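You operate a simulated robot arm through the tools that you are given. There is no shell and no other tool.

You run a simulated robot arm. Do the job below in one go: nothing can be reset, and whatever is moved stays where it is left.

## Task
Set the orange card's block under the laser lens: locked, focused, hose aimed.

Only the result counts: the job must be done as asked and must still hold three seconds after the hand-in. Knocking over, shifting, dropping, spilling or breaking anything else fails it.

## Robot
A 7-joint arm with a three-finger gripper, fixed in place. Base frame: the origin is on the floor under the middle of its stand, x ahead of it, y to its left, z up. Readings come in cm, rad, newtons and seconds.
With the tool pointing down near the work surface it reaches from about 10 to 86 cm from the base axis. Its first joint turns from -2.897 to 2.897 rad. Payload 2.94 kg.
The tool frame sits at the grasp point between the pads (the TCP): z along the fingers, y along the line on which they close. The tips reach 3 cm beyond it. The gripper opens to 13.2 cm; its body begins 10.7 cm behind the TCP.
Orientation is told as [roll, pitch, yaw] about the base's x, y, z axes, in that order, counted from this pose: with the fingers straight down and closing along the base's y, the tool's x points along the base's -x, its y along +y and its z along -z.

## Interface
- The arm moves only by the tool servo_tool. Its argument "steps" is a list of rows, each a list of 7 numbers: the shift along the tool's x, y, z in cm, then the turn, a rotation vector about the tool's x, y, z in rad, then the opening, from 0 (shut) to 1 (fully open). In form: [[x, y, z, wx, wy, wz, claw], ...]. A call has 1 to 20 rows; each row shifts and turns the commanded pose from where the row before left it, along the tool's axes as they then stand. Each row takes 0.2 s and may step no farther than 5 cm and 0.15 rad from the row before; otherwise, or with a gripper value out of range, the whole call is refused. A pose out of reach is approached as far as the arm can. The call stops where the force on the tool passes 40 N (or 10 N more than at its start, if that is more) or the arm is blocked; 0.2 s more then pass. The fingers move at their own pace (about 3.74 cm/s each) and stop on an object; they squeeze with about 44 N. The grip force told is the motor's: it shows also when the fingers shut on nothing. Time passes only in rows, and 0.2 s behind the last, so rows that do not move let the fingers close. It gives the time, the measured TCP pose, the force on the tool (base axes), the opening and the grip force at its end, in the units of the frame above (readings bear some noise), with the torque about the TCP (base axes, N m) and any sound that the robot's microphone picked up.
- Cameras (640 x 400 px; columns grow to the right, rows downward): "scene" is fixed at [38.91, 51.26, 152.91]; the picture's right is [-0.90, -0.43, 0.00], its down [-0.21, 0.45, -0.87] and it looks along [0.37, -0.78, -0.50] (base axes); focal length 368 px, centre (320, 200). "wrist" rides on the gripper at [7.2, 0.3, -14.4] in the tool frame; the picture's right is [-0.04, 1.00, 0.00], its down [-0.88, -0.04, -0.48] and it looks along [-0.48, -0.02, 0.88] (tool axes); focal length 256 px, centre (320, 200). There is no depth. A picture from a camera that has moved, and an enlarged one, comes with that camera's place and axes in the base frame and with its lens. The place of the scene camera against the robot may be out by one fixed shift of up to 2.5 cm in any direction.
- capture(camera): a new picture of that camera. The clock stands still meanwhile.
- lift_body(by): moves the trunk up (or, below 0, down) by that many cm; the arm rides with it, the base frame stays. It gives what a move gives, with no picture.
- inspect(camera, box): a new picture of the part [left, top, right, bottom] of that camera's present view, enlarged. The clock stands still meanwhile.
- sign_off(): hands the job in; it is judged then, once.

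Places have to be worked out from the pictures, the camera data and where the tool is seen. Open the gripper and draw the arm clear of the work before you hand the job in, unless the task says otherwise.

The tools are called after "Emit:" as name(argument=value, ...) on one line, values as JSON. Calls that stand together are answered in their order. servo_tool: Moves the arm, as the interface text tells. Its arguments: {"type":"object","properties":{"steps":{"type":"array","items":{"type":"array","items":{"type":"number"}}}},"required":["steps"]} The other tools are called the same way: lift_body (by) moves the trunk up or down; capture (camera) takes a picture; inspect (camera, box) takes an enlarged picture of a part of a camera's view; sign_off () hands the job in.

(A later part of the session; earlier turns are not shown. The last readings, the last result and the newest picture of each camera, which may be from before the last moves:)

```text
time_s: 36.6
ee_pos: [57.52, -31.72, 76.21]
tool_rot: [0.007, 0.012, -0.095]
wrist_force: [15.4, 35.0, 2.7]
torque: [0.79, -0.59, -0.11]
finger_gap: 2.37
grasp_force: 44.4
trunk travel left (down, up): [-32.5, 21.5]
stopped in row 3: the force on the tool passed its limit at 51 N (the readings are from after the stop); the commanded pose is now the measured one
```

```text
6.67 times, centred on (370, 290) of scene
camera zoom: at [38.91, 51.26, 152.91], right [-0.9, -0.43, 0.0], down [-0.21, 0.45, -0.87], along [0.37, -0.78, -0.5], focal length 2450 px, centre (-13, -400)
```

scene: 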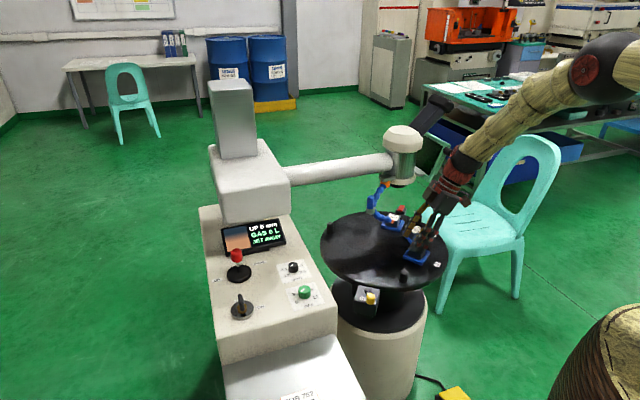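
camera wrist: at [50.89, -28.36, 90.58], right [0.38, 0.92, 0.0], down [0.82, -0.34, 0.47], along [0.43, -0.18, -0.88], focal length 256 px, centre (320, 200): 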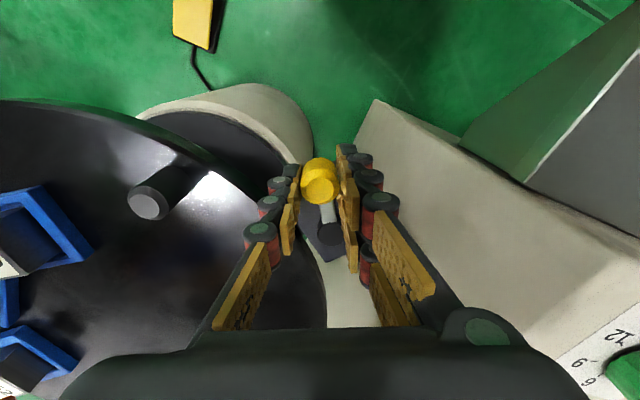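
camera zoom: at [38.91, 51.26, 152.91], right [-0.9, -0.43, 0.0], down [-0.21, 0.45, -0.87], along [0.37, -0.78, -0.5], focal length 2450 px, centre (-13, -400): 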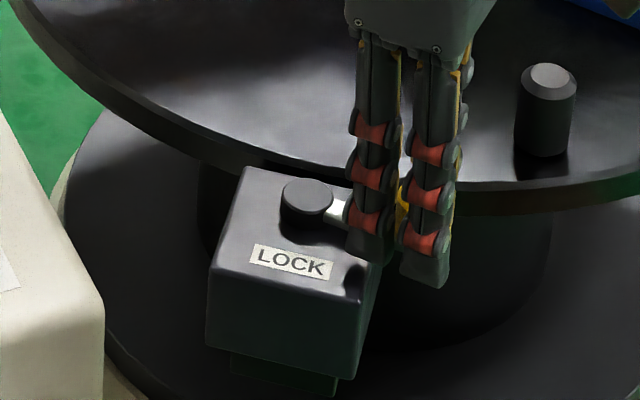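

The lever hit a hard stop about 65° from where it started, the opposite end to the unlocked position. I'll release it, rise, and check the state of lever, table and display.

Emit:
servo_tool(steps=[[0, 0.1, 0, 0, 0, 0, 0.1], [0, 0, 0, 0, 0, 0, 0.3], [0, 0, 0, 0, 0, 0, 0.45], [0, 0, 0, 0, 0, 0, 0.45], [0, 0, -2, 0, 0, 0, 0.45], [0, 0, -4, 0, 0, 0, 0.45], [0, 0, -5, 0, 0, 0, 0.45]])

Emit:
capture(camera="wrist")

Emit:
inspect(camera="scene", box=[330, 260, 410, 320])

Emit:
inspect(camera="scene", box=[200, 200, 300, 260])

```text
time_s: 38.2
ee_pos: [57.19, -32.12, 87.4]
tool_rot: [0.007, 0.013, -0.094]
wrist_force: [-0.3, 0.2, -1.1]
torque: [-0.05, -0.06, 0.0]
finger_gap: 5.93
grasp_force: 0.0
trunk travel left (down, up): [-32.5, 21.5]
```

```text
taken
camera wrist: at [50.33, -31.28, 101.75], right [0.14, 0.99, 0.01], down [0.88, -0.12, 0.46], along [0.46, -0.06, -0.89], focal length 256 px, centre (320, 200)
```

wrist: 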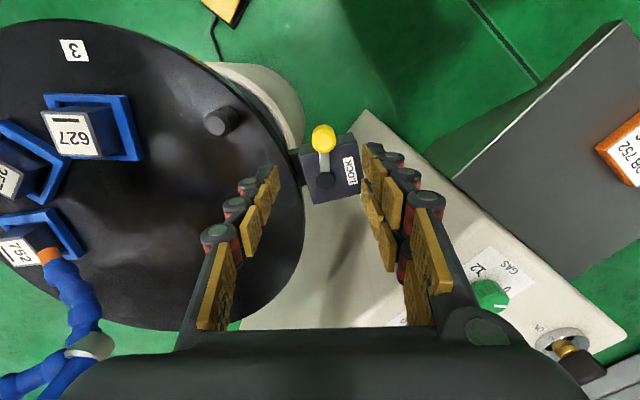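

```text
6.67 times, centred on (370, 290) of scene
camera zoom: at [38.91, 51.26, 152.91], right [-0.9, -0.43, 0.0], down [-0.21, 0.45, -0.87], along [0.37, -0.78, -0.5], focal length 2450 px, centre (-13, -400)
```

zoom: 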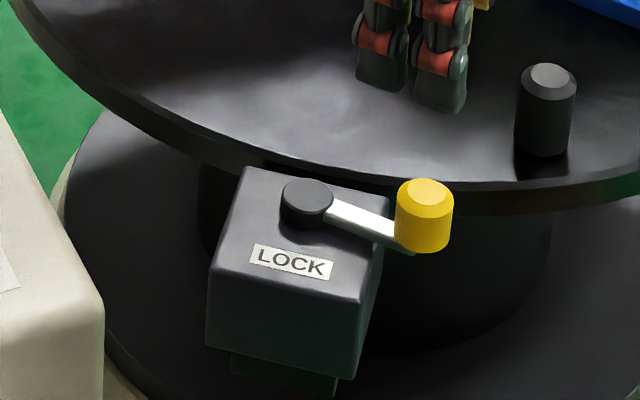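

```text
6.40 times, centred on (250, 230) of scene
camera zoom: at [38.91, 51.26, 152.91], right [-0.9, -0.43, 0.0], down [-0.21, 0.45, -0.87], along [0.37, -0.78, -0.5], focal length 2352 px, centre (768, 8)
```

zoom: 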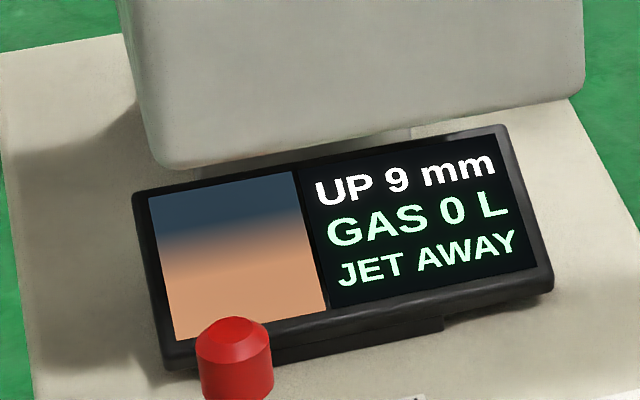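

The lever now points -x, about 65° from the unlocked end. To confirm that this is the locked state, I'll lightly grip post P3 (at about (54,-42)) and test whether the table resists.

Emit:
servo_tool(steps=[[0, 0, 0, 0, 0, -0.143, 0.5], [0, 0, 0, 0, 0, -0.143, 0.5], [0, 0, 0, 0, 0, -0.143, 0.5], [0, 0, 0, 0, 0, -0.143, 0.5], [0, 0, 0, 0, 0, -0.143, 0.5], [2.79, -2.07, 0, 0, 0, 0, 0.5], [2.79, -2.07, 0, 0, 0, 0, 0.5], [2.79, -2.07, 0, 0, 0, 0, 0.5], [0, 0, 4, 0, 0, 0, 0.5]])

Emit:
capture(camera="wrist")

```text
time_s: 40.2
ee_pos: [54.48, -41.93, 83.07]
tool_rot: [0.01, 0.003, 0.621]
wrist_force: [-0.1, 0.1, 0.8]
torque: [0.06, 0.03, -0.01]
finger_gap: 6.58
grasp_force: 0.0
trunk travel left (down, up): [-32.5, 21.5]
```

```text
taken
camera wrist: at [48.51, -46.05, 97.5], right [-0.55, 0.84, 0.01], down [0.74, 0.48, 0.47], along [0.39, 0.26, -0.88], focal length 256 px, centre (320, 200)
```

wrist: 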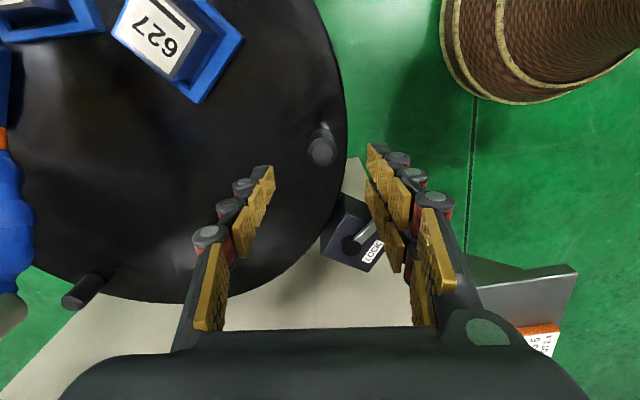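

P3 is centred. Descend and close on it.

Emit:
servo_tool(steps=[[0.2, 0.1, 3.5, 0, 0, 0, 0.5], [0, 0, 3.4, 0, 0, 0, 0.5], [0, 0, 0, 0, 0, 0, 0.3], [0, 0, 0, 0, 0, 0, 0.2], [0, 0, 0, 0, 0, 0, 0.15], [0, 0, 0, 0, 0, 0, 0.15]])

Emit:
inspect(camera="scene", box=[330, 170, 430, 240])

```text
time_s: 41.6
ee_pos: [54.1, -41.97, 76.27]
tool_rot: [0.009, 0.006, 0.621]
wrist_force: [3.0, -4.1, 0.1]
torque: [-0.06, -0.26, 0.12]
finger_gap: 2.51
grasp_force: 20.3
trunk travel left (down, up): [-32.5, 21.5]
```

```text
5.71 times, centred on (380, 205) of scene
camera zoom: at [38.91, 51.26, 152.91], right [-0.9, -0.43, 0.0], down [-0.21, 0.45, -0.87], along [0.37, -0.78, -0.5], focal length 2100 px, centre (-23, 171)
```

zoom: 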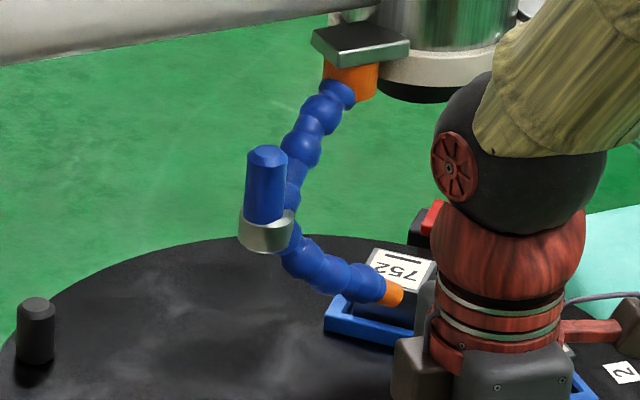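

Gripped. Now a small 0.4 cm tangential pull to feel whether the table is held.

Emit:
servo_tool(steps=[[0.2, 0, 0, 0, 0, 0, 0.1], [0.2, 0, 0, 0, 0, 0, 0.1], [0, 0, 0, 0, 0, 0, 0.1]])

Emit:
inspect(camera="scene", box=[330, 170, 430, 240])

```text
time_s: 42.5
ee_pos: [53.92, -42.05, 76.22]
tool_rot: [0.008, 0.002, 0.619]
wrist_force: [21.0, 21.3, -2.8]
torque: [1.13, -1.41, 0.2]
finger_gap: 2.45
grasp_force: 45.2
trunk travel left (down, up): [-32.5, 21.5]
stopped in row 3: the force on the tool passed its limit at 42 N (the readings are from after the stop); the commanded pose is now the measured one
```

```text
5.71 times, centred on (380, 205) of scene
camera zoom: at [38.91, 51.26, 152.91], right [-0.9, -0.43, 0.0], down [-0.21, 0.45, -0.87], along [0.37, -0.78, -0.5], focal length 2100 px, centre (-23, 171)
```

zoom: 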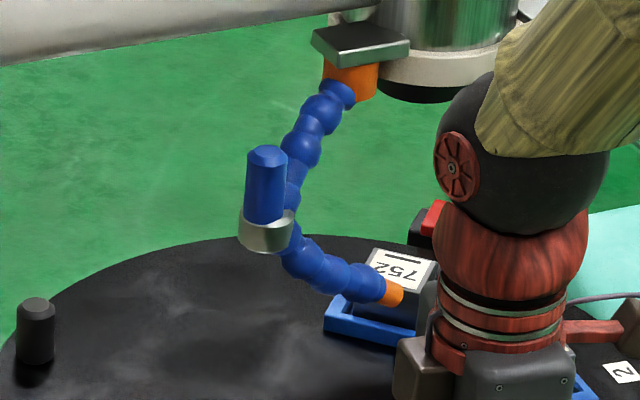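

42 N for only 2 mm — the table is locked solid (earlier it turned freely at ~10 N). I'll relieve the pull, release the post and rise, then go for the joystick to adjust focus.

Emit:
servo_tool(steps=[[-0.15, 0, 0, 0, 0, 0, 0.1], [0, 0, 0, 0, 0, 0, 0.25], [0, 0, 0, 0, 0, 0, 0.45], [0, 0, 0, 0, 0, 0, 0.5], [0, 0, -3, 0, 0, 0, 0.5], [0, 0, -5, 0, 0, 0, 0.5], [0, 0, -5, 0, 0, 0, 0.5], [0, 0, -5, 0, 0, 0, 0.5]])

Emit:
inspect(camera="scene", box=[330, 170, 430, 240])

Emit:
inspect(camera="scene", box=[200, 200, 320, 320])

```text
time_s: 44.3
ee_pos: [53.99, -42.16, 94.35]
tool_rot: [0.01, 0.003, 0.618]
wrist_force: [-1.3, 0.4, -0.3]
torque: [-0.02, -0.02, 0.02]
finger_gap: 6.63
grasp_force: 0.1
trunk travel left (down, up): [-32.5, 21.5]
```

```text
5.71 times, centred on (380, 205) of scene
camera zoom: at [38.91, 51.26, 152.91], right [-0.9, -0.43, 0.0], down [-0.21, 0.45, -0.87], along [0.37, -0.78, -0.5], focal length 2100 px, centre (-23, 171)
```

zoom: 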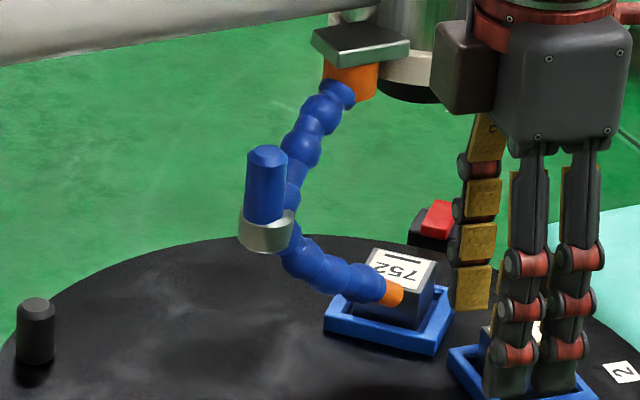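

```text
3.33 times, centred on (260, 260) of scene
camera zoom: at [38.91, 51.26, 152.91], right [-0.9, -0.43, 0.0], down [-0.21, 0.45, -0.87], along [0.37, -0.78, -0.5], focal length 1225 px, centre (520, 0)
```

zoom: 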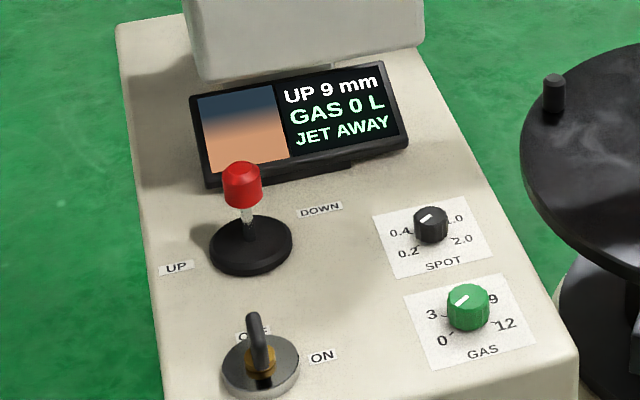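

Table and other items are unchanged. Now I'll reorient (yaw -0.55 to align the finger closing axis with the UP–DOWN line, tilted outward for reach) and travel toward the joystick at about (97.4,-14.8,87).

Emit:
servo_tool(steps=[[0, 0, 0, 0, 0, 0.1456, 0.5], [0, 0, 0, 0, 0, 0.1456, 0.5], [0, 0, 0, 0, 0, 0.1456, 0.5], [0, 0, 0, 0, 0, 0.1456, 0.5], [0, 0, 0, 0, 0, 0.1456, 0.5], [0, 0, 0, 0, 0, 0.1456, 0.5], [0, 0, 0, 0, 0, 0.1456, 0.5], [0, 0, 0, 0, 0, 0.1456, 0.5], [0, 0, 0, 0, -0.15, 0, 0.45], [0, 0, 0, 0, -0.15, 0, 0.45], [0, 0, 0, 0, -0.15, 0, 0.45], [0, 0, 0, 0, -0.15, 0, 0.45], [0, 0, 0, 0, -0.15, 0, 0.45], [-1.68, 4.18, 1.17, 0, 0, 0, 0.45], [-1.68, 4.18, 1.17, 0, 0, 0, 0.45], [-1.68, 4.18, 1.17, 0, 0, 0, 0.45], [-1.68, 4.18, 1.17, 0, 0, 0, 0.45], [-1.68, 4.18, 1.17, 0, 0, 0, 0.45], [-1.68, 4.18, 1.17, 0, 0, 0, 0.45]])

Emit:
capture(camera="wrist")

Emit:
capture(camera="scene")

```text
time_s: 48.3
ee_pos: [77.62, -26.54, 94.86]
tool_rot: [0.019, -0.677, -0.545]
wrist_force: [-0.2, -0.8, -0.1]
torque: [-0.02, -0.01, 0.0]
finger_gap: 5.93
grasp_force: 0.0
out of reach, approached as far as the arm can: row 13
trunk travel left (down, up): [-32.5, 21.5]
```

```text
taken
camera wrist: at [65.15, -18.91, 101.62], right [0.54, 0.84, 0.04], down [0.31, -0.24, 0.92], along [0.78, -0.48, -0.39], focal length 256 px, centre (320, 200)
```

wrist: 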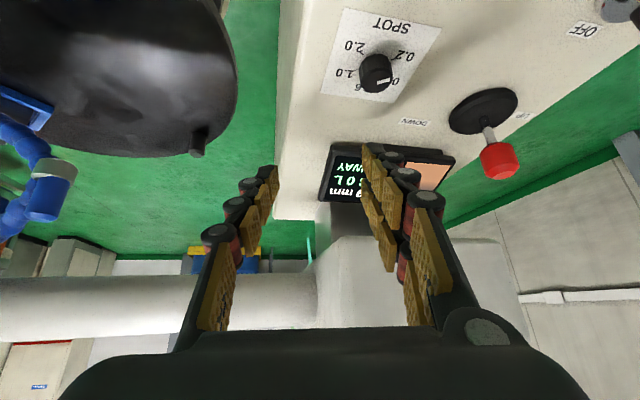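

```text
taken
```

scene: 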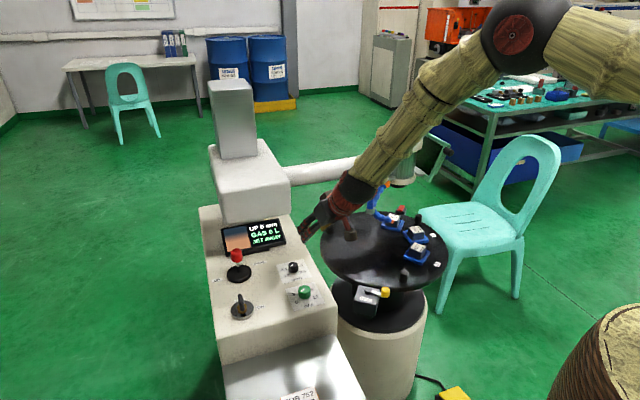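

The tilt settled at -0.68 rad, which is fine. The joystick knob triangulates to (97.3,-14.7,87). Moving to just above it.

Emit:
servo_tool(steps=[[-1.8, 4.06, 1.03, 0, 0, 0, 0.45], [-1.8, 4.06, 1.03, 0, 0, 0, 0.45], [-1.8, 4.06, 1.03, 0, 0, 0, 0.45], [-1.8, 4.06, 1.03, 0, 0, 0, 0.45], [-1.8, 4.06, 1.03, 0, 0, 0, 0.45]])

Emit:
capture(camera="wrist")

Emit:
inspect(camera="scene", box=[180, 180, 340, 320])

```text
time_s: 49.5
ee_pos: [96.91, -14.12, 97.32]
tool_rot: [0.017, -0.682, -0.546]
wrist_force: [0.3, 1.2, -0.1]
torque: [0.01, 0.0, -0.01]
finger_gap: 5.93
grasp_force: 0.0
trunk travel left (down, up): [-32.5, 21.5]
```

```text
taken
camera wrist: at [84.44, -6.53, 103.92], right [0.54, 0.84, 0.04], down [0.3, -0.24, 0.92], along [0.79, -0.48, -0.39], focal length 256 px, centre (320, 200)
```

wrist: 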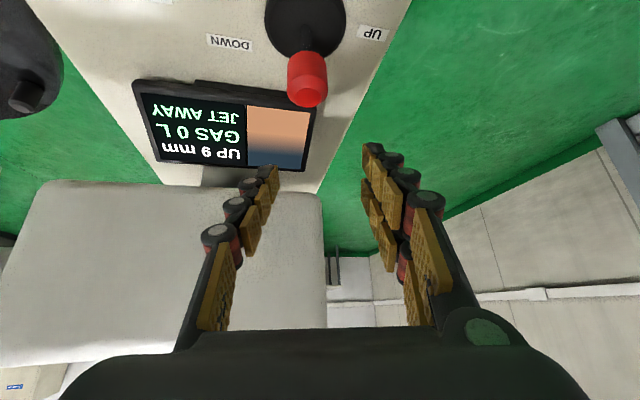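

```text
2.86 times, centred on (260, 250) of scene
camera zoom: at [38.91, 51.26, 152.91], right [-0.9, -0.43, 0.0], down [-0.21, 0.45, -0.87], along [0.37, -0.78, -0.5], focal length 1050 px, centre (491, 57)
```

zoom: 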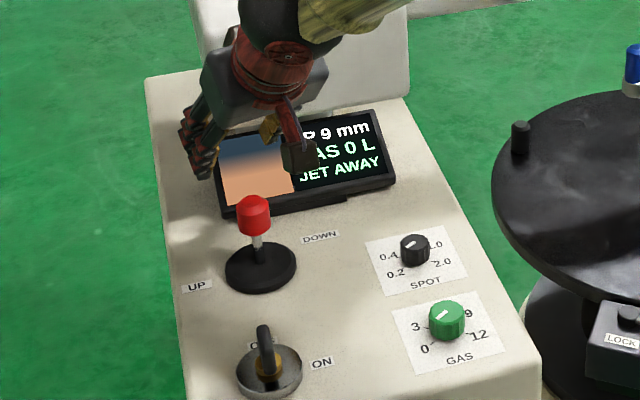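

Knob is almost centred between the fingers. I'll descend so the open fingers straddle it without touching.

Emit:
servo_tool(steps=[[1.95, -0.13, 2.4, 0, 0, 0, 0.45], [1.95, -0.13, 2.4, 0, 0, 0, 0.45], [1.95, -0.13, 2.4, 0, 0, 0, 0.45]])

Emit:
capture(camera="wrist")

Emit:
inspect(camera="scene", box=[180, 190, 320, 290])

```text
time_s: 50.3
ee_pos: [96.7, -14.55, 88.1]
tool_rot: [0.019, -0.681, -0.549]
wrist_force: [1.0, -0.4, 0.7]
torque: [0.04, 0.09, -0.04]
finger_gap: 5.92
grasp_force: 0.1
trunk travel left (down, up): [-32.5, 21.5]
```

```text
taken
camera wrist: at [84.35, -6.8, 94.68], right [0.54, 0.84, 0.04], down [0.3, -0.24, 0.92], along [0.79, -0.48, -0.38], focal length 256 px, centre (320, 200)
```

wrist: 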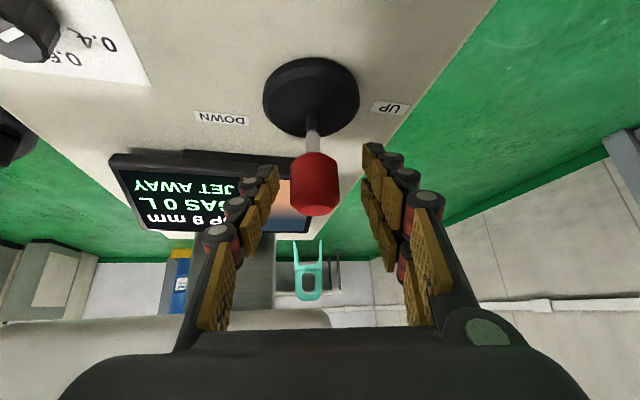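

```text
4.00 times, centred on (250, 240) of scene
camera zoom: at [38.91, 51.26, 152.91], right [-0.9, -0.43, 0.0], down [-0.21, 0.45, -0.87], along [0.37, -0.78, -0.5], focal length 1470 px, centre (600, 40)
```

zoom: 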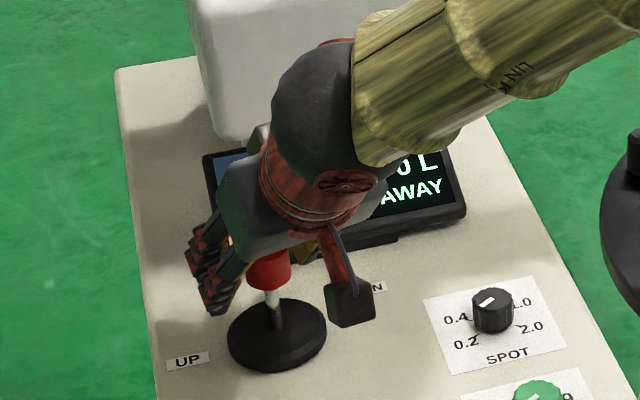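

The joystick is straddled; UP is on the +tool-y side. I'll push it a little toward UP and read the display (visible upside down to the wrist camera).

Emit:
servo_tool(steps=[[0, 1.0, 0, 0, 0, 0, 0.45], [0, 0.8, 0, 0, 0, 0, 0.45]])

Emit:
capture(camera="wrist")

Emit:
inspect(camera="scene", box=[180, 190, 320, 290])

```text
time_s: 50.9
ee_pos: [97.5, -12.88, 88.16]
tool_rot: [0.02, -0.68, -0.547]
wrist_force: [-0.2, -1.3, 0.6]
torque: [-0.03, 0.04, 0.01]
finger_gap: 6.02
grasp_force: 0.4
trunk travel left (down, up): [-32.5, 21.5]
```

```text
taken
camera wrist: at [85.1, -5.3, 94.74], right [0.54, 0.84, 0.04], down [0.3, -0.24, 0.92], along [0.79, -0.48, -0.38], focal length 256 px, centre (320, 200)
```

wrist: 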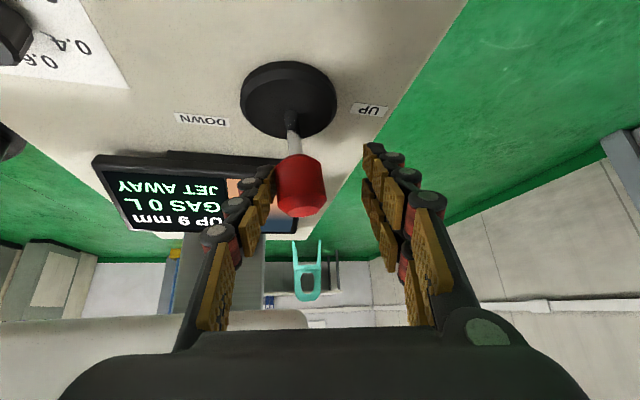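

```text
4.00 times, centred on (250, 240) of scene
camera zoom: at [38.91, 51.26, 152.91], right [-0.9, -0.43, 0.0], down [-0.21, 0.45, -0.87], along [0.37, -0.78, -0.5], focal length 1470 px, centre (600, 40)
```

zoom: 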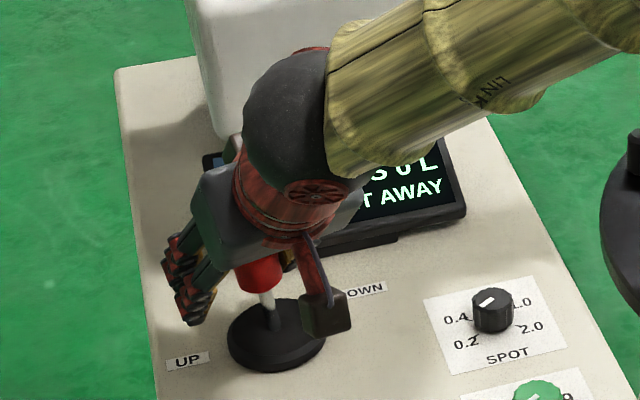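

The joystick has just begun to lean toward UP; still 9 mm. Push a bit further.

Emit:
servo_tool(steps=[[0, 0.6, 0, 0, 0, 0, 0.45]])

Emit:
inspect(camera="wrist", box=[60, 130, 340, 260])

```text
time_s: 51.3
ee_pos: [97.9, -12.52, 88.12]
tool_rot: [0.019, -0.681, -0.545]
wrist_force: [-0.7, -1.8, 0.5]
torque: [-0.07, -0.02, 0.01]
finger_gap: 6.12
grasp_force: 0.7
trunk travel left (down, up): [-32.5, 21.5]
```

```text
2.29 times, centred on (200, 195) of wrist
camera zoom: at [85.45, -4.79, 94.75], right [0.54, 0.84, 0.04], down [0.3, -0.24, 0.92], along [0.79, -0.48, -0.38], focal length 585 px, centre (594, 211)
```

zoom: 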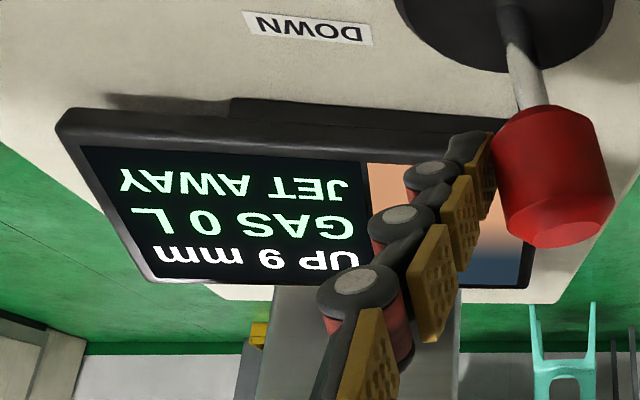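

Still "UP 9 mm". Push more.

Emit:
servo_tool(steps=[[0, 0.6, 0, 0, 0, 0, 0.45]])

Emit:
inspect(camera="wrist", box=[60, 130, 340, 260])

```text
time_s: 51.7
ee_pos: [98.09, -11.95, 88.1]
tool_rot: [0.019, -0.681, -0.548]
wrist_force: [-0.6, -3.1, -0.9]
torque: [-0.08, -0.02, 0.0]
finger_gap: 6.15
grasp_force: 1.3
trunk travel left (down, up): [-32.5, 21.5]
```

```text
2.29 times, centred on (200, 195) of wrist
camera zoom: at [85.71, -4.32, 94.73], right [0.54, 0.84, 0.04], down [0.3, -0.24, 0.92], along [0.79, -0.48, -0.38], focal length 585 px, centre (594, 211)
```

zoom: 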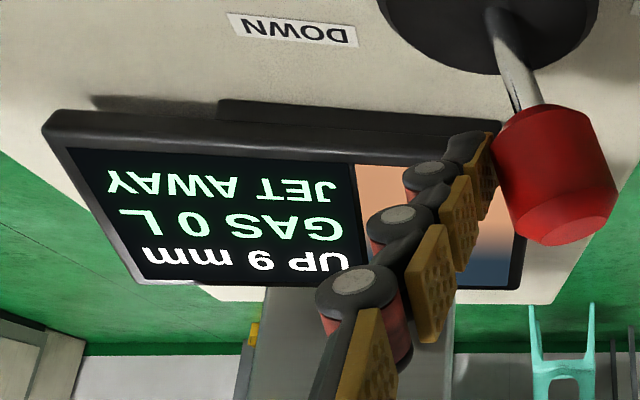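

Emit:
servo_tool(steps=[[0, 0.6, 0, 0, 0, 0, 0.45]])

Emit:
inspect(camera="wrist", box=[60, 130, 340, 260])

```text
time_s: 52.1
ee_pos: [98.37, -11.51, 88.25]
tool_rot: [0.017, -0.678, -0.547]
wrist_force: [-1.3, -5.8, -1.7]
torque: [-0.05, 0.03, 0.0]
finger_gap: 6.31
grasp_force: 2.7
trunk travel left (down, up): [-32.5, 21.5]
```

```text
2.29 times, centred on (200, 195) of wrist
camera zoom: at [85.95, -3.86, 94.74], right [0.54, 0.84, 0.04], down [0.3, -0.24, 0.92], along [0.79, -0.48, -0.39], focal length 585 px, centre (594, 211)
```

zoom: 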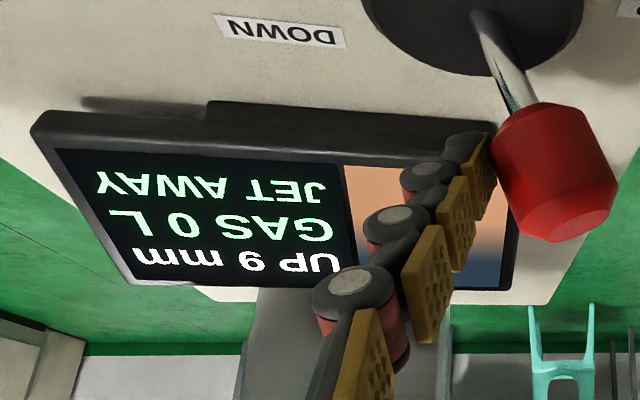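

I need to distinguish 9 from 6 when upside down, so I'll zoom in on the text.

Emit:
inspect(camera="wrist", box=[100, 215, 220, 275])

Emit:
inspect(camera="scene", box=[200, 190, 320, 270])

Emit:
inspect(camera="scene", box=[330, 110, 440, 230])

```text
5.33 times, centred on (160, 245) of wrist
camera zoom: at [85.95, -3.86, 94.74], right [0.54, 0.84, 0.04], down [0.3, -0.24, 0.92], along [0.79, -0.48, -0.39], focal length 1365 px, centre (1173, -40)
```

zoom: 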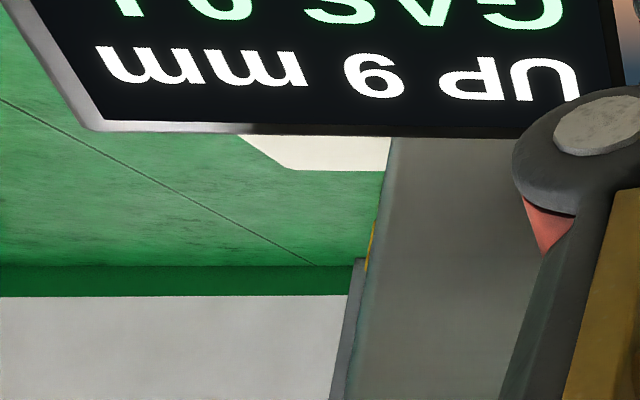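

```text
5.00 times, centred on (260, 230) of scene
camera zoom: at [38.91, 51.26, 152.91], right [-0.9, -0.43, 0.0], down [-0.21, 0.45, -0.87], along [0.37, -0.78, -0.5], focal length 1838 px, centre (620, 50)
```

zoom: 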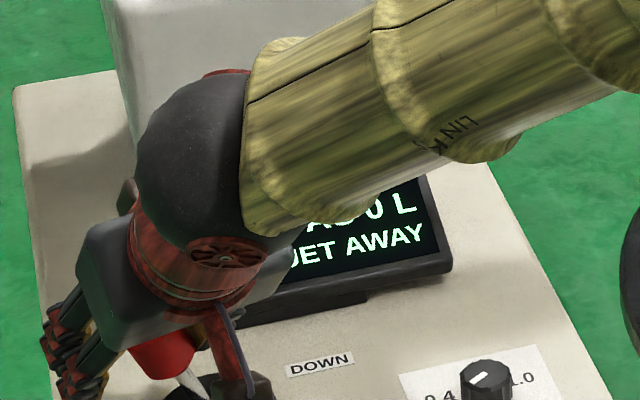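

```text
3.33 times, centred on (385, 170) of scene
camera zoom: at [38.91, 51.26, 152.91], right [-0.9, -0.43, 0.0], down [-0.21, 0.45, -0.87], along [0.37, -0.78, -0.5], focal length 1225 px, centre (103, 300)
```

zoom: 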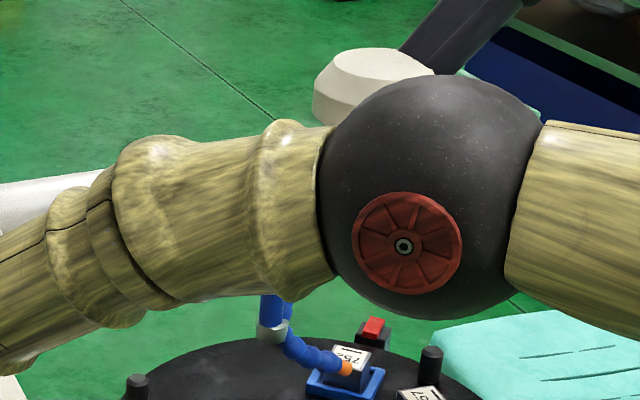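

It's still 9 mm (upside-down 9 appears as 6-like loop at the bottom). I'll push further.

Emit:
servo_tool(steps=[[0, 0.6, 0, 0, 0, 0, 0.45], [0, 0, 0, 0, 0, 0, 0.45]])

Emit:
inspect(camera="wrist", box=[60, 130, 340, 260])

```text
time_s: 52.7
ee_pos: [98.7, -11.13, 88.07]
tool_rot: [0.017, -0.679, -0.549]
wrist_force: [-5.6, -16.7, -4.7]
torque: [-0.08, 0.1, -0.02]
finger_gap: 7.0
grasp_force: 8.0
trunk travel left (down, up): [-32.5, 21.5]
```

```text
2.29 times, centred on (200, 195) of wrist
camera zoom: at [86.22, -3.54, 94.71], right [0.54, 0.84, 0.04], down [0.31, -0.24, 0.92], along [0.78, -0.49, -0.39], focal length 585 px, centre (594, 211)
```

zoom: 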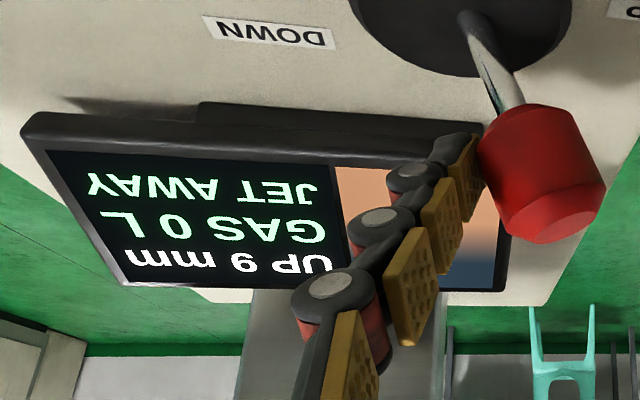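

Emit:
inspect(camera="wrist", box=[90, 195, 230, 275])

Emit:
inspect(camera="wrist", box=[170, 180, 290, 270])

```text
4.57 times, centred on (160, 235) of wrist
camera zoom: at [86.22, -3.54, 94.71], right [0.54, 0.84, 0.04], down [0.31, -0.24, 0.92], along [0.78, -0.49, -0.39], focal length 1170 px, centre (1051, 40)
```

zoom: 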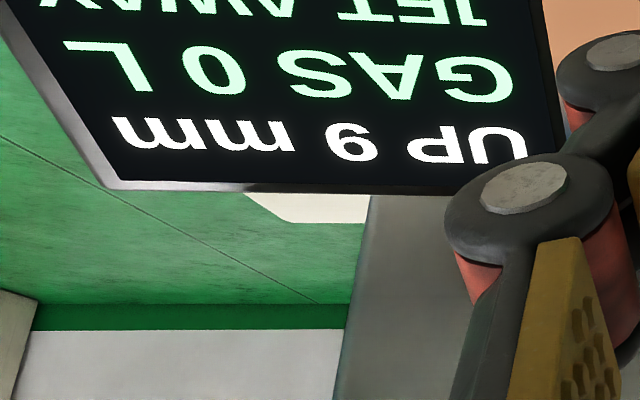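

```text
4.44 times, centred on (230, 225) of wrist
camera zoom: at [86.22, -3.54, 94.71], right [0.54, 0.84, 0.04], down [0.31, -0.24, 0.92], along [0.78, -0.49, -0.39], focal length 1138 px, centre (720, 89)
```

zoom: 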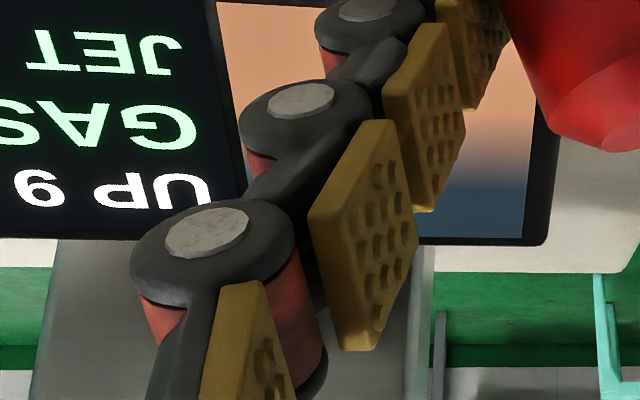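

Joystick is near its end stop. I'll hold it there for a second to see whether the lens moves.

Emit:
servo_tool(steps=[[0, 0, 0, 0, 0, 0, 0.45], [0, 0, 0, 0, 0, 0, 0.45], [0, 0, 0, 0, 0, 0, 0.45], [0, 0, 0, 0, 0, 0, 0.45], [0, 0, 0, 0, 0, 0, 0.45]])

Emit:
inspect(camera="wrist", box=[60, 130, 340, 260])

```text
time_s: 53.9
ee_pos: [98.69, -11.07, 88.05]
tool_rot: [0.019, -0.678, -0.548]
wrist_force: [-6.3, -21.4, -10.5]
torque: [-0.03, 0.06, -0.04]
finger_gap: 7.21
grasp_force: 9.7
trunk travel left (down, up): [-32.5, 21.5]
```

```text
2.29 times, centred on (200, 195) of wrist
camera zoom: at [86.27, -3.45, 94.71], right [0.54, 0.84, 0.04], down [0.31, -0.24, 0.92], along [0.78, -0.48, -0.39], focal length 585 px, centre (594, 211)
```

zoom: 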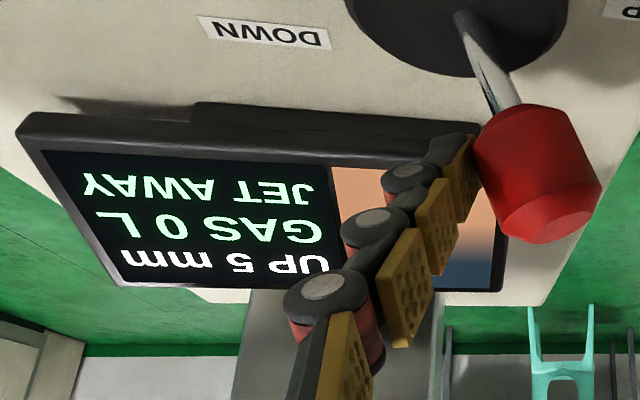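

"UP 5 mm" now: the lens is moving up at ~3–4 mm/s while the stick is held. I'll hold in shorter bursts.

Emit:
servo_tool(steps=[[0, 0, 0, 0, 0, 0, 0.45], [0, 0, 0, 0, 0, 0, 0.45]])

Emit:
inspect(camera="wrist", box=[60, 130, 340, 260])

```text
time_s: 54.5
ee_pos: [98.63, -11.06, 88.09]
tool_rot: [0.02, -0.679, -0.546]
wrist_force: [-8.6, -20.5, -10.7]
torque: [0.01, 0.1, -0.12]
finger_gap: 7.28
grasp_force: 9.9
trunk travel left (down, up): [-32.5, 21.5]
```

```text
2.29 times, centred on (200, 195) of wrist
camera zoom: at [86.28, -3.43, 94.73], right [0.54, 0.84, 0.04], down [0.3, -0.24, 0.92], along [0.79, -0.48, -0.39], focal length 585 px, centre (594, 211)
```

zoom: 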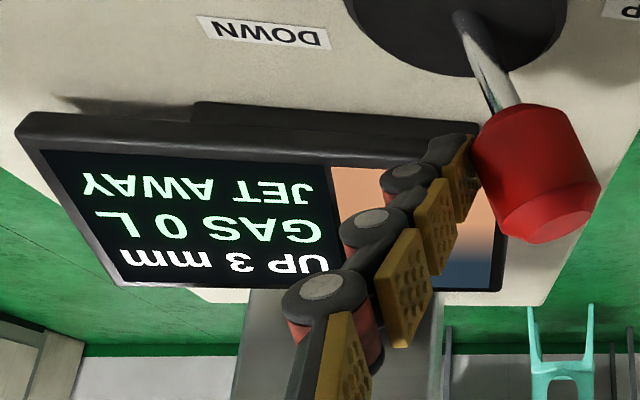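

"UP 3 mm". One more short burst.

Emit:
servo_tool(steps=[[0, 0, 0, 0, 0, 0, 0.45]])

Emit:
inspect(camera="wrist", box=[60, 130, 340, 260])

```text
time_s: 54.9
ee_pos: [98.66, -11.07, 87.99]
tool_rot: [0.018, -0.678, -0.548]
wrist_force: [-9.0, -20.8, -11.2]
torque: [0.01, 0.08, -0.15]
finger_gap: 7.29
grasp_force: 10.5
trunk travel left (down, up): [-32.5, 21.5]
```

```text
2.29 times, centred on (200, 195) of wrist
camera zoom: at [86.28, -3.42, 94.73], right [0.54, 0.84, 0.04], down [0.3, -0.24, 0.92], along [0.79, -0.48, -0.39], focal length 585 px, centre (594, 211)
```

zoom: 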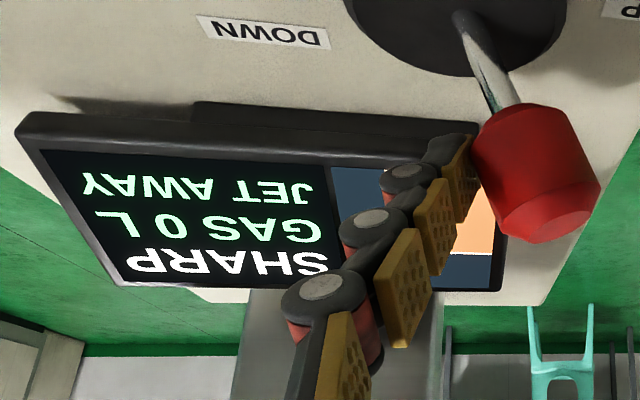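

"SHARP". I'll allow one more 0.2 s to settle nearer the middle of the sharp band, then back off quickly so that the stick springs back to neutral.

Emit:
servo_tool(steps=[[0, 0, 0, 0, 0, 0, 0.45], [0, -3.0, 0, 0, 0, 0, 0.45], [0, -1.3, 0, 0, 0, 0, 0.45]])

Emit:
capture(camera="wrist")

Emit:
inspect(camera="wrist", box=[90, 130, 370, 260])

```text
time_s: 55.7
ee_pos: [96.77, -14.53, 88.46]
tool_rot: [0.022, -0.683, -0.548]
wrist_force: [0.2, -1.0, -0.1]
torque: [0.02, 0.02, -0.04]
finger_gap: 5.93
grasp_force: 0.1
trunk travel left (down, up): [-32.5, 21.5]
```

```text
taken
camera wrist: at [84.2, -6.99, 95.0], right [0.54, 0.84, 0.04], down [0.3, -0.24, 0.92], along [0.79, -0.48, -0.38], focal length 256 px, centre (320, 200)
```

wrist: 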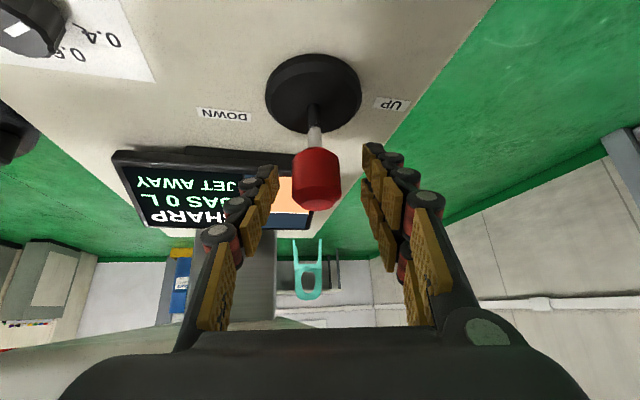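

```text
2.29 times, centred on (230, 195) of wrist
camera zoom: at [84.2, -6.99, 95.0], right [0.54, 0.84, 0.04], down [0.3, -0.24, 0.92], along [0.79, -0.48, -0.38], focal length 585 px, centre (526, 211)
```

zoom: 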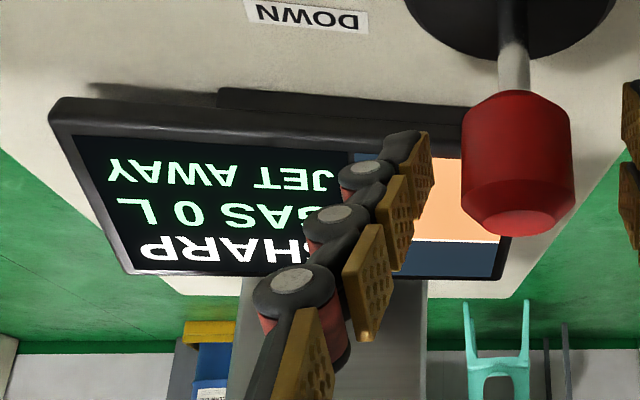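

Focus holds "SHARP" with the stick back at neutral. I'll rise straight up clear of the joystick and check the display from the scene camera.

Emit:
servo_tool(steps=[[-1.95, 0, -2.4, 0, 0, 0, 0.45], [-1.95, 0, -2.4, 0, 0, 0, 0.45], [-1.95, 0, -2.4, 0, 0, 0, 0.45], [-1.95, 0, -2.4, 0, 0, 0, 0.45], [0, -3, -3, 0, 0, 0, 0.45], [1, -4, -2, 0, 0, 0, 0.45], [1, -4, -2, 0, 0, 0, 0.45], [1, -4, -2, 0, 0, 0, 0.45]])

Emit:
inspect(camera="scene", box=[190, 190, 310, 270])

Emit:
capture(camera="scene")

Emit:
capture(camera="wrist")

```text
time_s: 57.5
ee_pos: [81.66, -23.55, 105.43]
tool_rot: [0.019, -0.684, -0.547]
wrist_force: [-1.1, 0.0, 0.1]
torque: [0.03, -0.01, 0.0]
finger_gap: 5.96
grasp_force: 0.1
trunk travel left (down, up): [-32.5, 21.5]
```

```text
5.00 times, centred on (250, 230) of scene
camera zoom: at [38.91, 51.26, 152.91], right [-0.9, -0.43, 0.0], down [-0.21, 0.45, -0.87], along [0.37, -0.78, -0.5], focal length 1838 px, centre (670, 50)
```

zoom: 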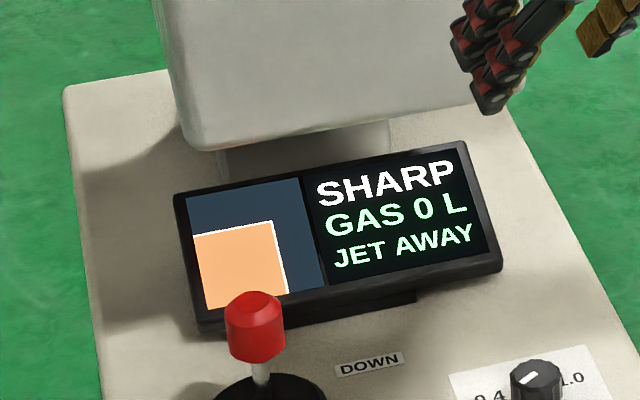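

```text
taken
```

scene: 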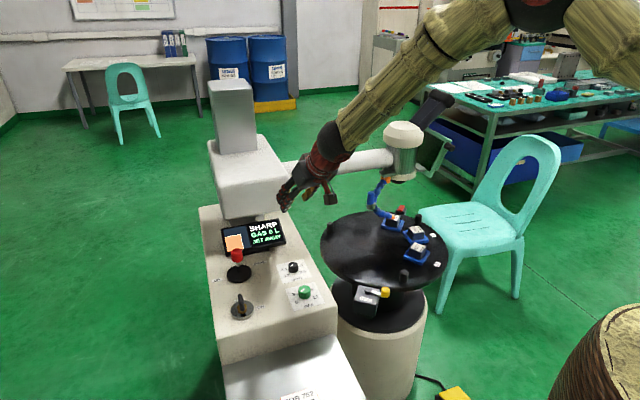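

```text
taken
camera wrist: at [69.33, -16.0, 112.1], right [0.54, 0.84, 0.04], down [0.3, -0.24, 0.92], along [0.79, -0.48, -0.38], focal length 256 px, centre (320, 200)
```

wrist: 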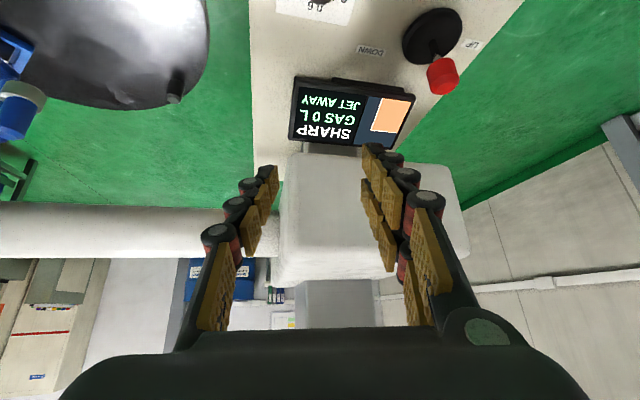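

Focused ("SHARP"). Now the hose: I'll pull back toward the robot and get good views of the hose, its handle and nozzle.

Emit:
servo_tool(steps=[[2.18, -3.75, -0.78, 0, 0, 0, 0.5], [2.18, -3.75, -0.78, 0, 0, 0, 0.5], [2.18, -3.75, -0.78, 0, 0, 0, 0.5], [2.18, -3.75, -0.78, 0, 0, 0, 0.5], [2.18, -3.75, -0.78, 0, 0, 0, 0.5], [2.18, -3.75, -0.78, 0, 0, 0, 0.5], [2.18, -3.75, -0.78, 0, 0, 0, 0.5], [0, 0, 0, 0, 0.12, 0, 1]])

Emit:
capture(camera="wrist")

Emit:
inspect(camera="scene", box=[330, 170, 430, 240])

```text
time_s: 59.3
ee_pos: [55.41, -38.48, 99.71]
tool_rot: [0.018, -0.559, -0.546]
wrist_force: [1.0, -0.7, -1.0]
torque: [0.01, 0.01, 0.02]
finger_gap: 9.22
grasp_force: 0.0
trunk travel left (down, up): [-32.5, 21.5]
```

```text
taken
camera wrist: at [43.71, -31.37, 108.03], right [0.54, 0.84, 0.04], down [0.4, -0.29, 0.87], along [0.74, -0.45, -0.49], focal length 256 px, centre (320, 200)
```

wrist: 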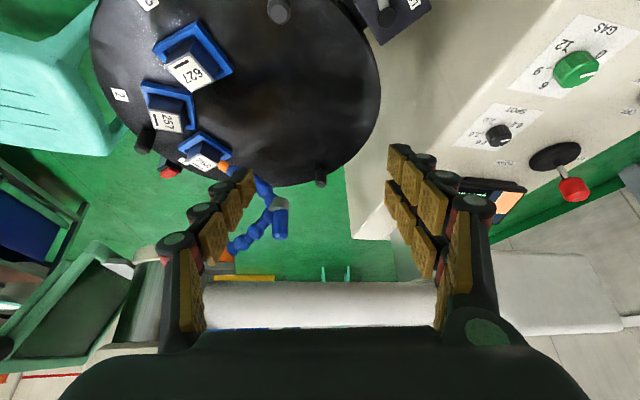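

```text
5.71 times, centred on (380, 205) of scene
camera zoom: at [38.91, 51.26, 152.91], right [-0.9, -0.43, 0.0], down [-0.21, 0.45, -0.87], along [0.37, -0.78, -0.5], focal length 2100 px, centre (-23, 171)
```

zoom: 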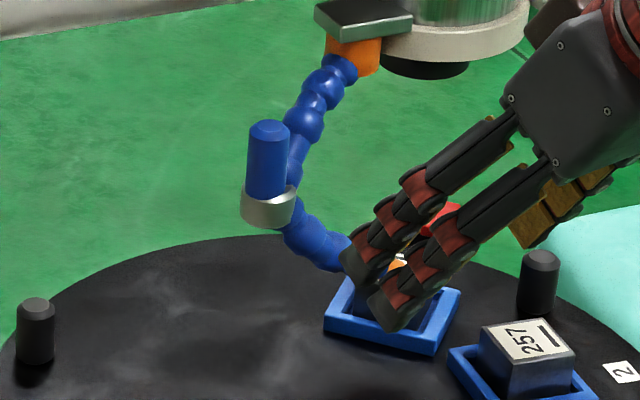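

Emit:
inspect(camera="wrist", box=[170, 130, 310, 270])

Emit:
inspect(camera="wrist", box=[0, 200, 220, 360])

```text
2.86 times, centred on (240, 200) of wrist
camera zoom: at [43.71, -31.37, 108.03], right [0.54, 0.84, 0.04], down [0.4, -0.29, 0.87], along [0.74, -0.45, -0.49], focal length 731 px, centre (549, 200)
```

zoom: 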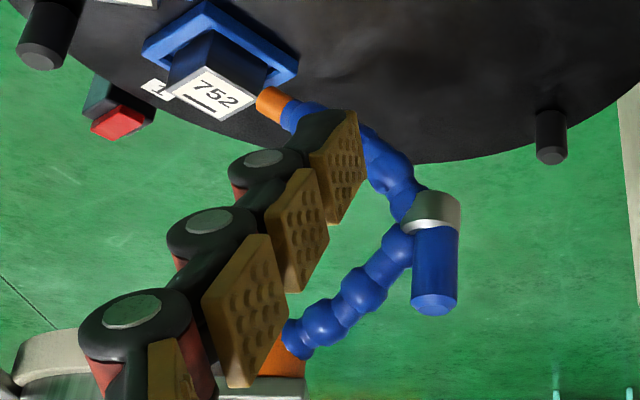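

```text
2.50 times, centred on (110, 280) of wrist
camera zoom: at [43.71, -31.37, 108.03], right [0.54, 0.84, 0.04], down [0.4, -0.29, 0.87], along [0.74, -0.45, -0.49], focal length 640 px, centre (845, 0)
```

zoom: 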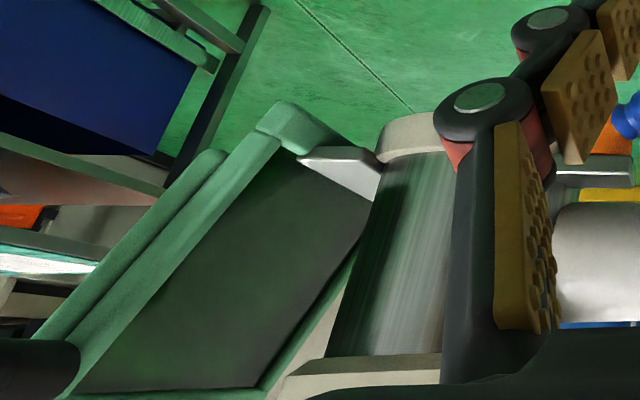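

The hose is a ball-segment arm from the orange base at about (68,-64.4,93) to a ring with the blue handle (top at about (71,-54.8,93)), then to the nozzle at about (63,-62,82). I'll move above the handle with yaw -0.7 and tilt -0.45, keeping the gripper body away from the boom and lens head.

Emit:
servo_tool(steps=[[0, 0, 0, 0.041, 0, 0.065, 0.5], [0, 0, 0, 0.041, 0, 0.065, 0.5], [0, 0, 0, 0, 0.109, 0, 0.5], [-4.16, -0.48, 1.28, 0, 0, 0, 0.5], [-4.16, -0.48, 1.28, 0, 0, 0, 0.5], [-4.16, -0.48, 1.28, 0, 0, 0, 0.5], [-4.16, -0.48, 1.28, 0, 0, 0, 0.5], [-4.16, -0.48, 1.28, 0, 0, 0, 0.5]])

Emit:
capture(camera="wrist")

Emit:
inspect(camera="scene", box=[320, 150, 440, 240])

```text
time_s: 61.1
ee_pos: [68.55, -52.77, 102.73]
tool_rot: [0.014, -0.446, -0.695]
wrist_force: [-0.7, -0.7, -0.9]
torque: [-0.05, -0.03, 0.0]
finger_gap: 6.62
grasp_force: 0.1
out of reach, approached as far as the arm can: row 4, 5
trunk travel left (down, up): [-32.5, 21.5]
```

```text
taken
camera wrist: at [58.84, -44.51, 112.5], right [0.66, 0.75, 0.03], down [0.42, -0.41, 0.81], along [0.62, -0.52, -0.59], focal length 256 px, centre (320, 200)
```

wrist: 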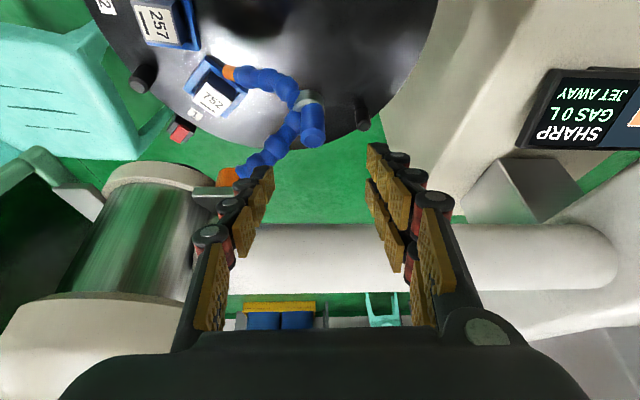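

```text
4.44 times, centred on (380, 195) of scene
camera zoom: at [38.91, 51.26, 152.91], right [-0.9, -0.43, 0.0], down [-0.21, 0.45, -0.87], along [0.37, -0.78, -0.5], focal length 1634 px, centre (53, 222)
```

zoom: 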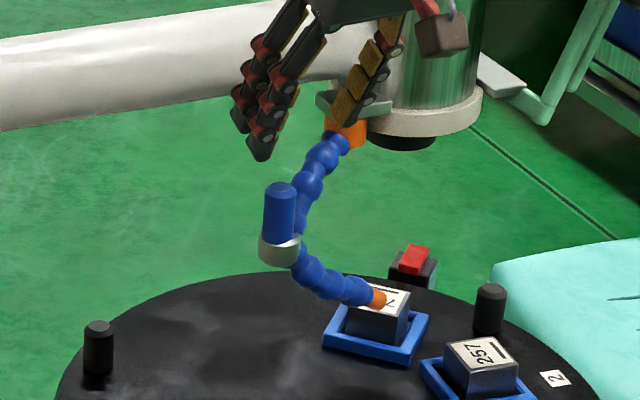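

Clear view: handle top at about (70.8,-55.1,93.2), base at (68.6,-65), nozzle tip at (64,-62,82.5). I'll descend toward the handle.

Emit:
servo_tool(steps=[[0.56, -0.1, 2.87, 0, 0, 0, 0.5], [0.56, -0.1, 2.2, 0, 0, 0, 0.5]])

Emit:
capture(camera="wrist")

Emit:
inspect(camera="scene", box=[320, 150, 440, 240])

```text
time_s: 61.7
ee_pos: [69.48, -53.51, 97.61]
tool_rot: [0.017, -0.45, -0.694]
wrist_force: [0.8, 0.5, 0.3]
torque: [0.01, 0.01, -0.01]
finger_gap: 6.62
grasp_force: 0.1
trunk travel left (down, up): [-32.5, 21.5]
```

```text
taken
camera wrist: at [59.73, -45.32, 107.48], right [0.66, 0.75, 0.03], down [0.42, -0.41, 0.81], along [0.62, -0.52, -0.59], focal length 256 px, centre (320, 200)
```

wrist: 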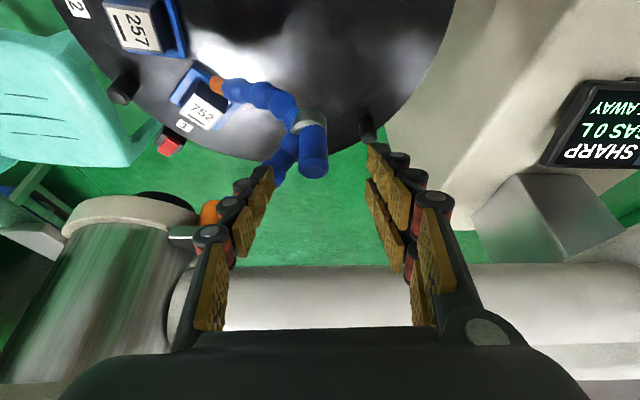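

```text
4.44 times, centred on (380, 195) of scene
camera zoom: at [38.91, 51.26, 152.91], right [-0.9, -0.43, 0.0], down [-0.21, 0.45, -0.87], along [0.37, -0.78, -0.5], focal length 1634 px, centre (53, 222)
```

zoom: 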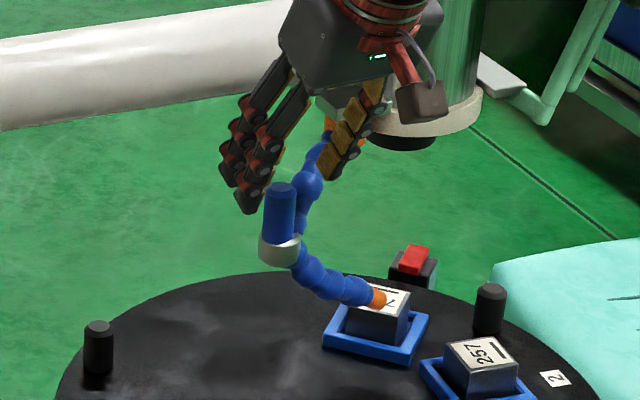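

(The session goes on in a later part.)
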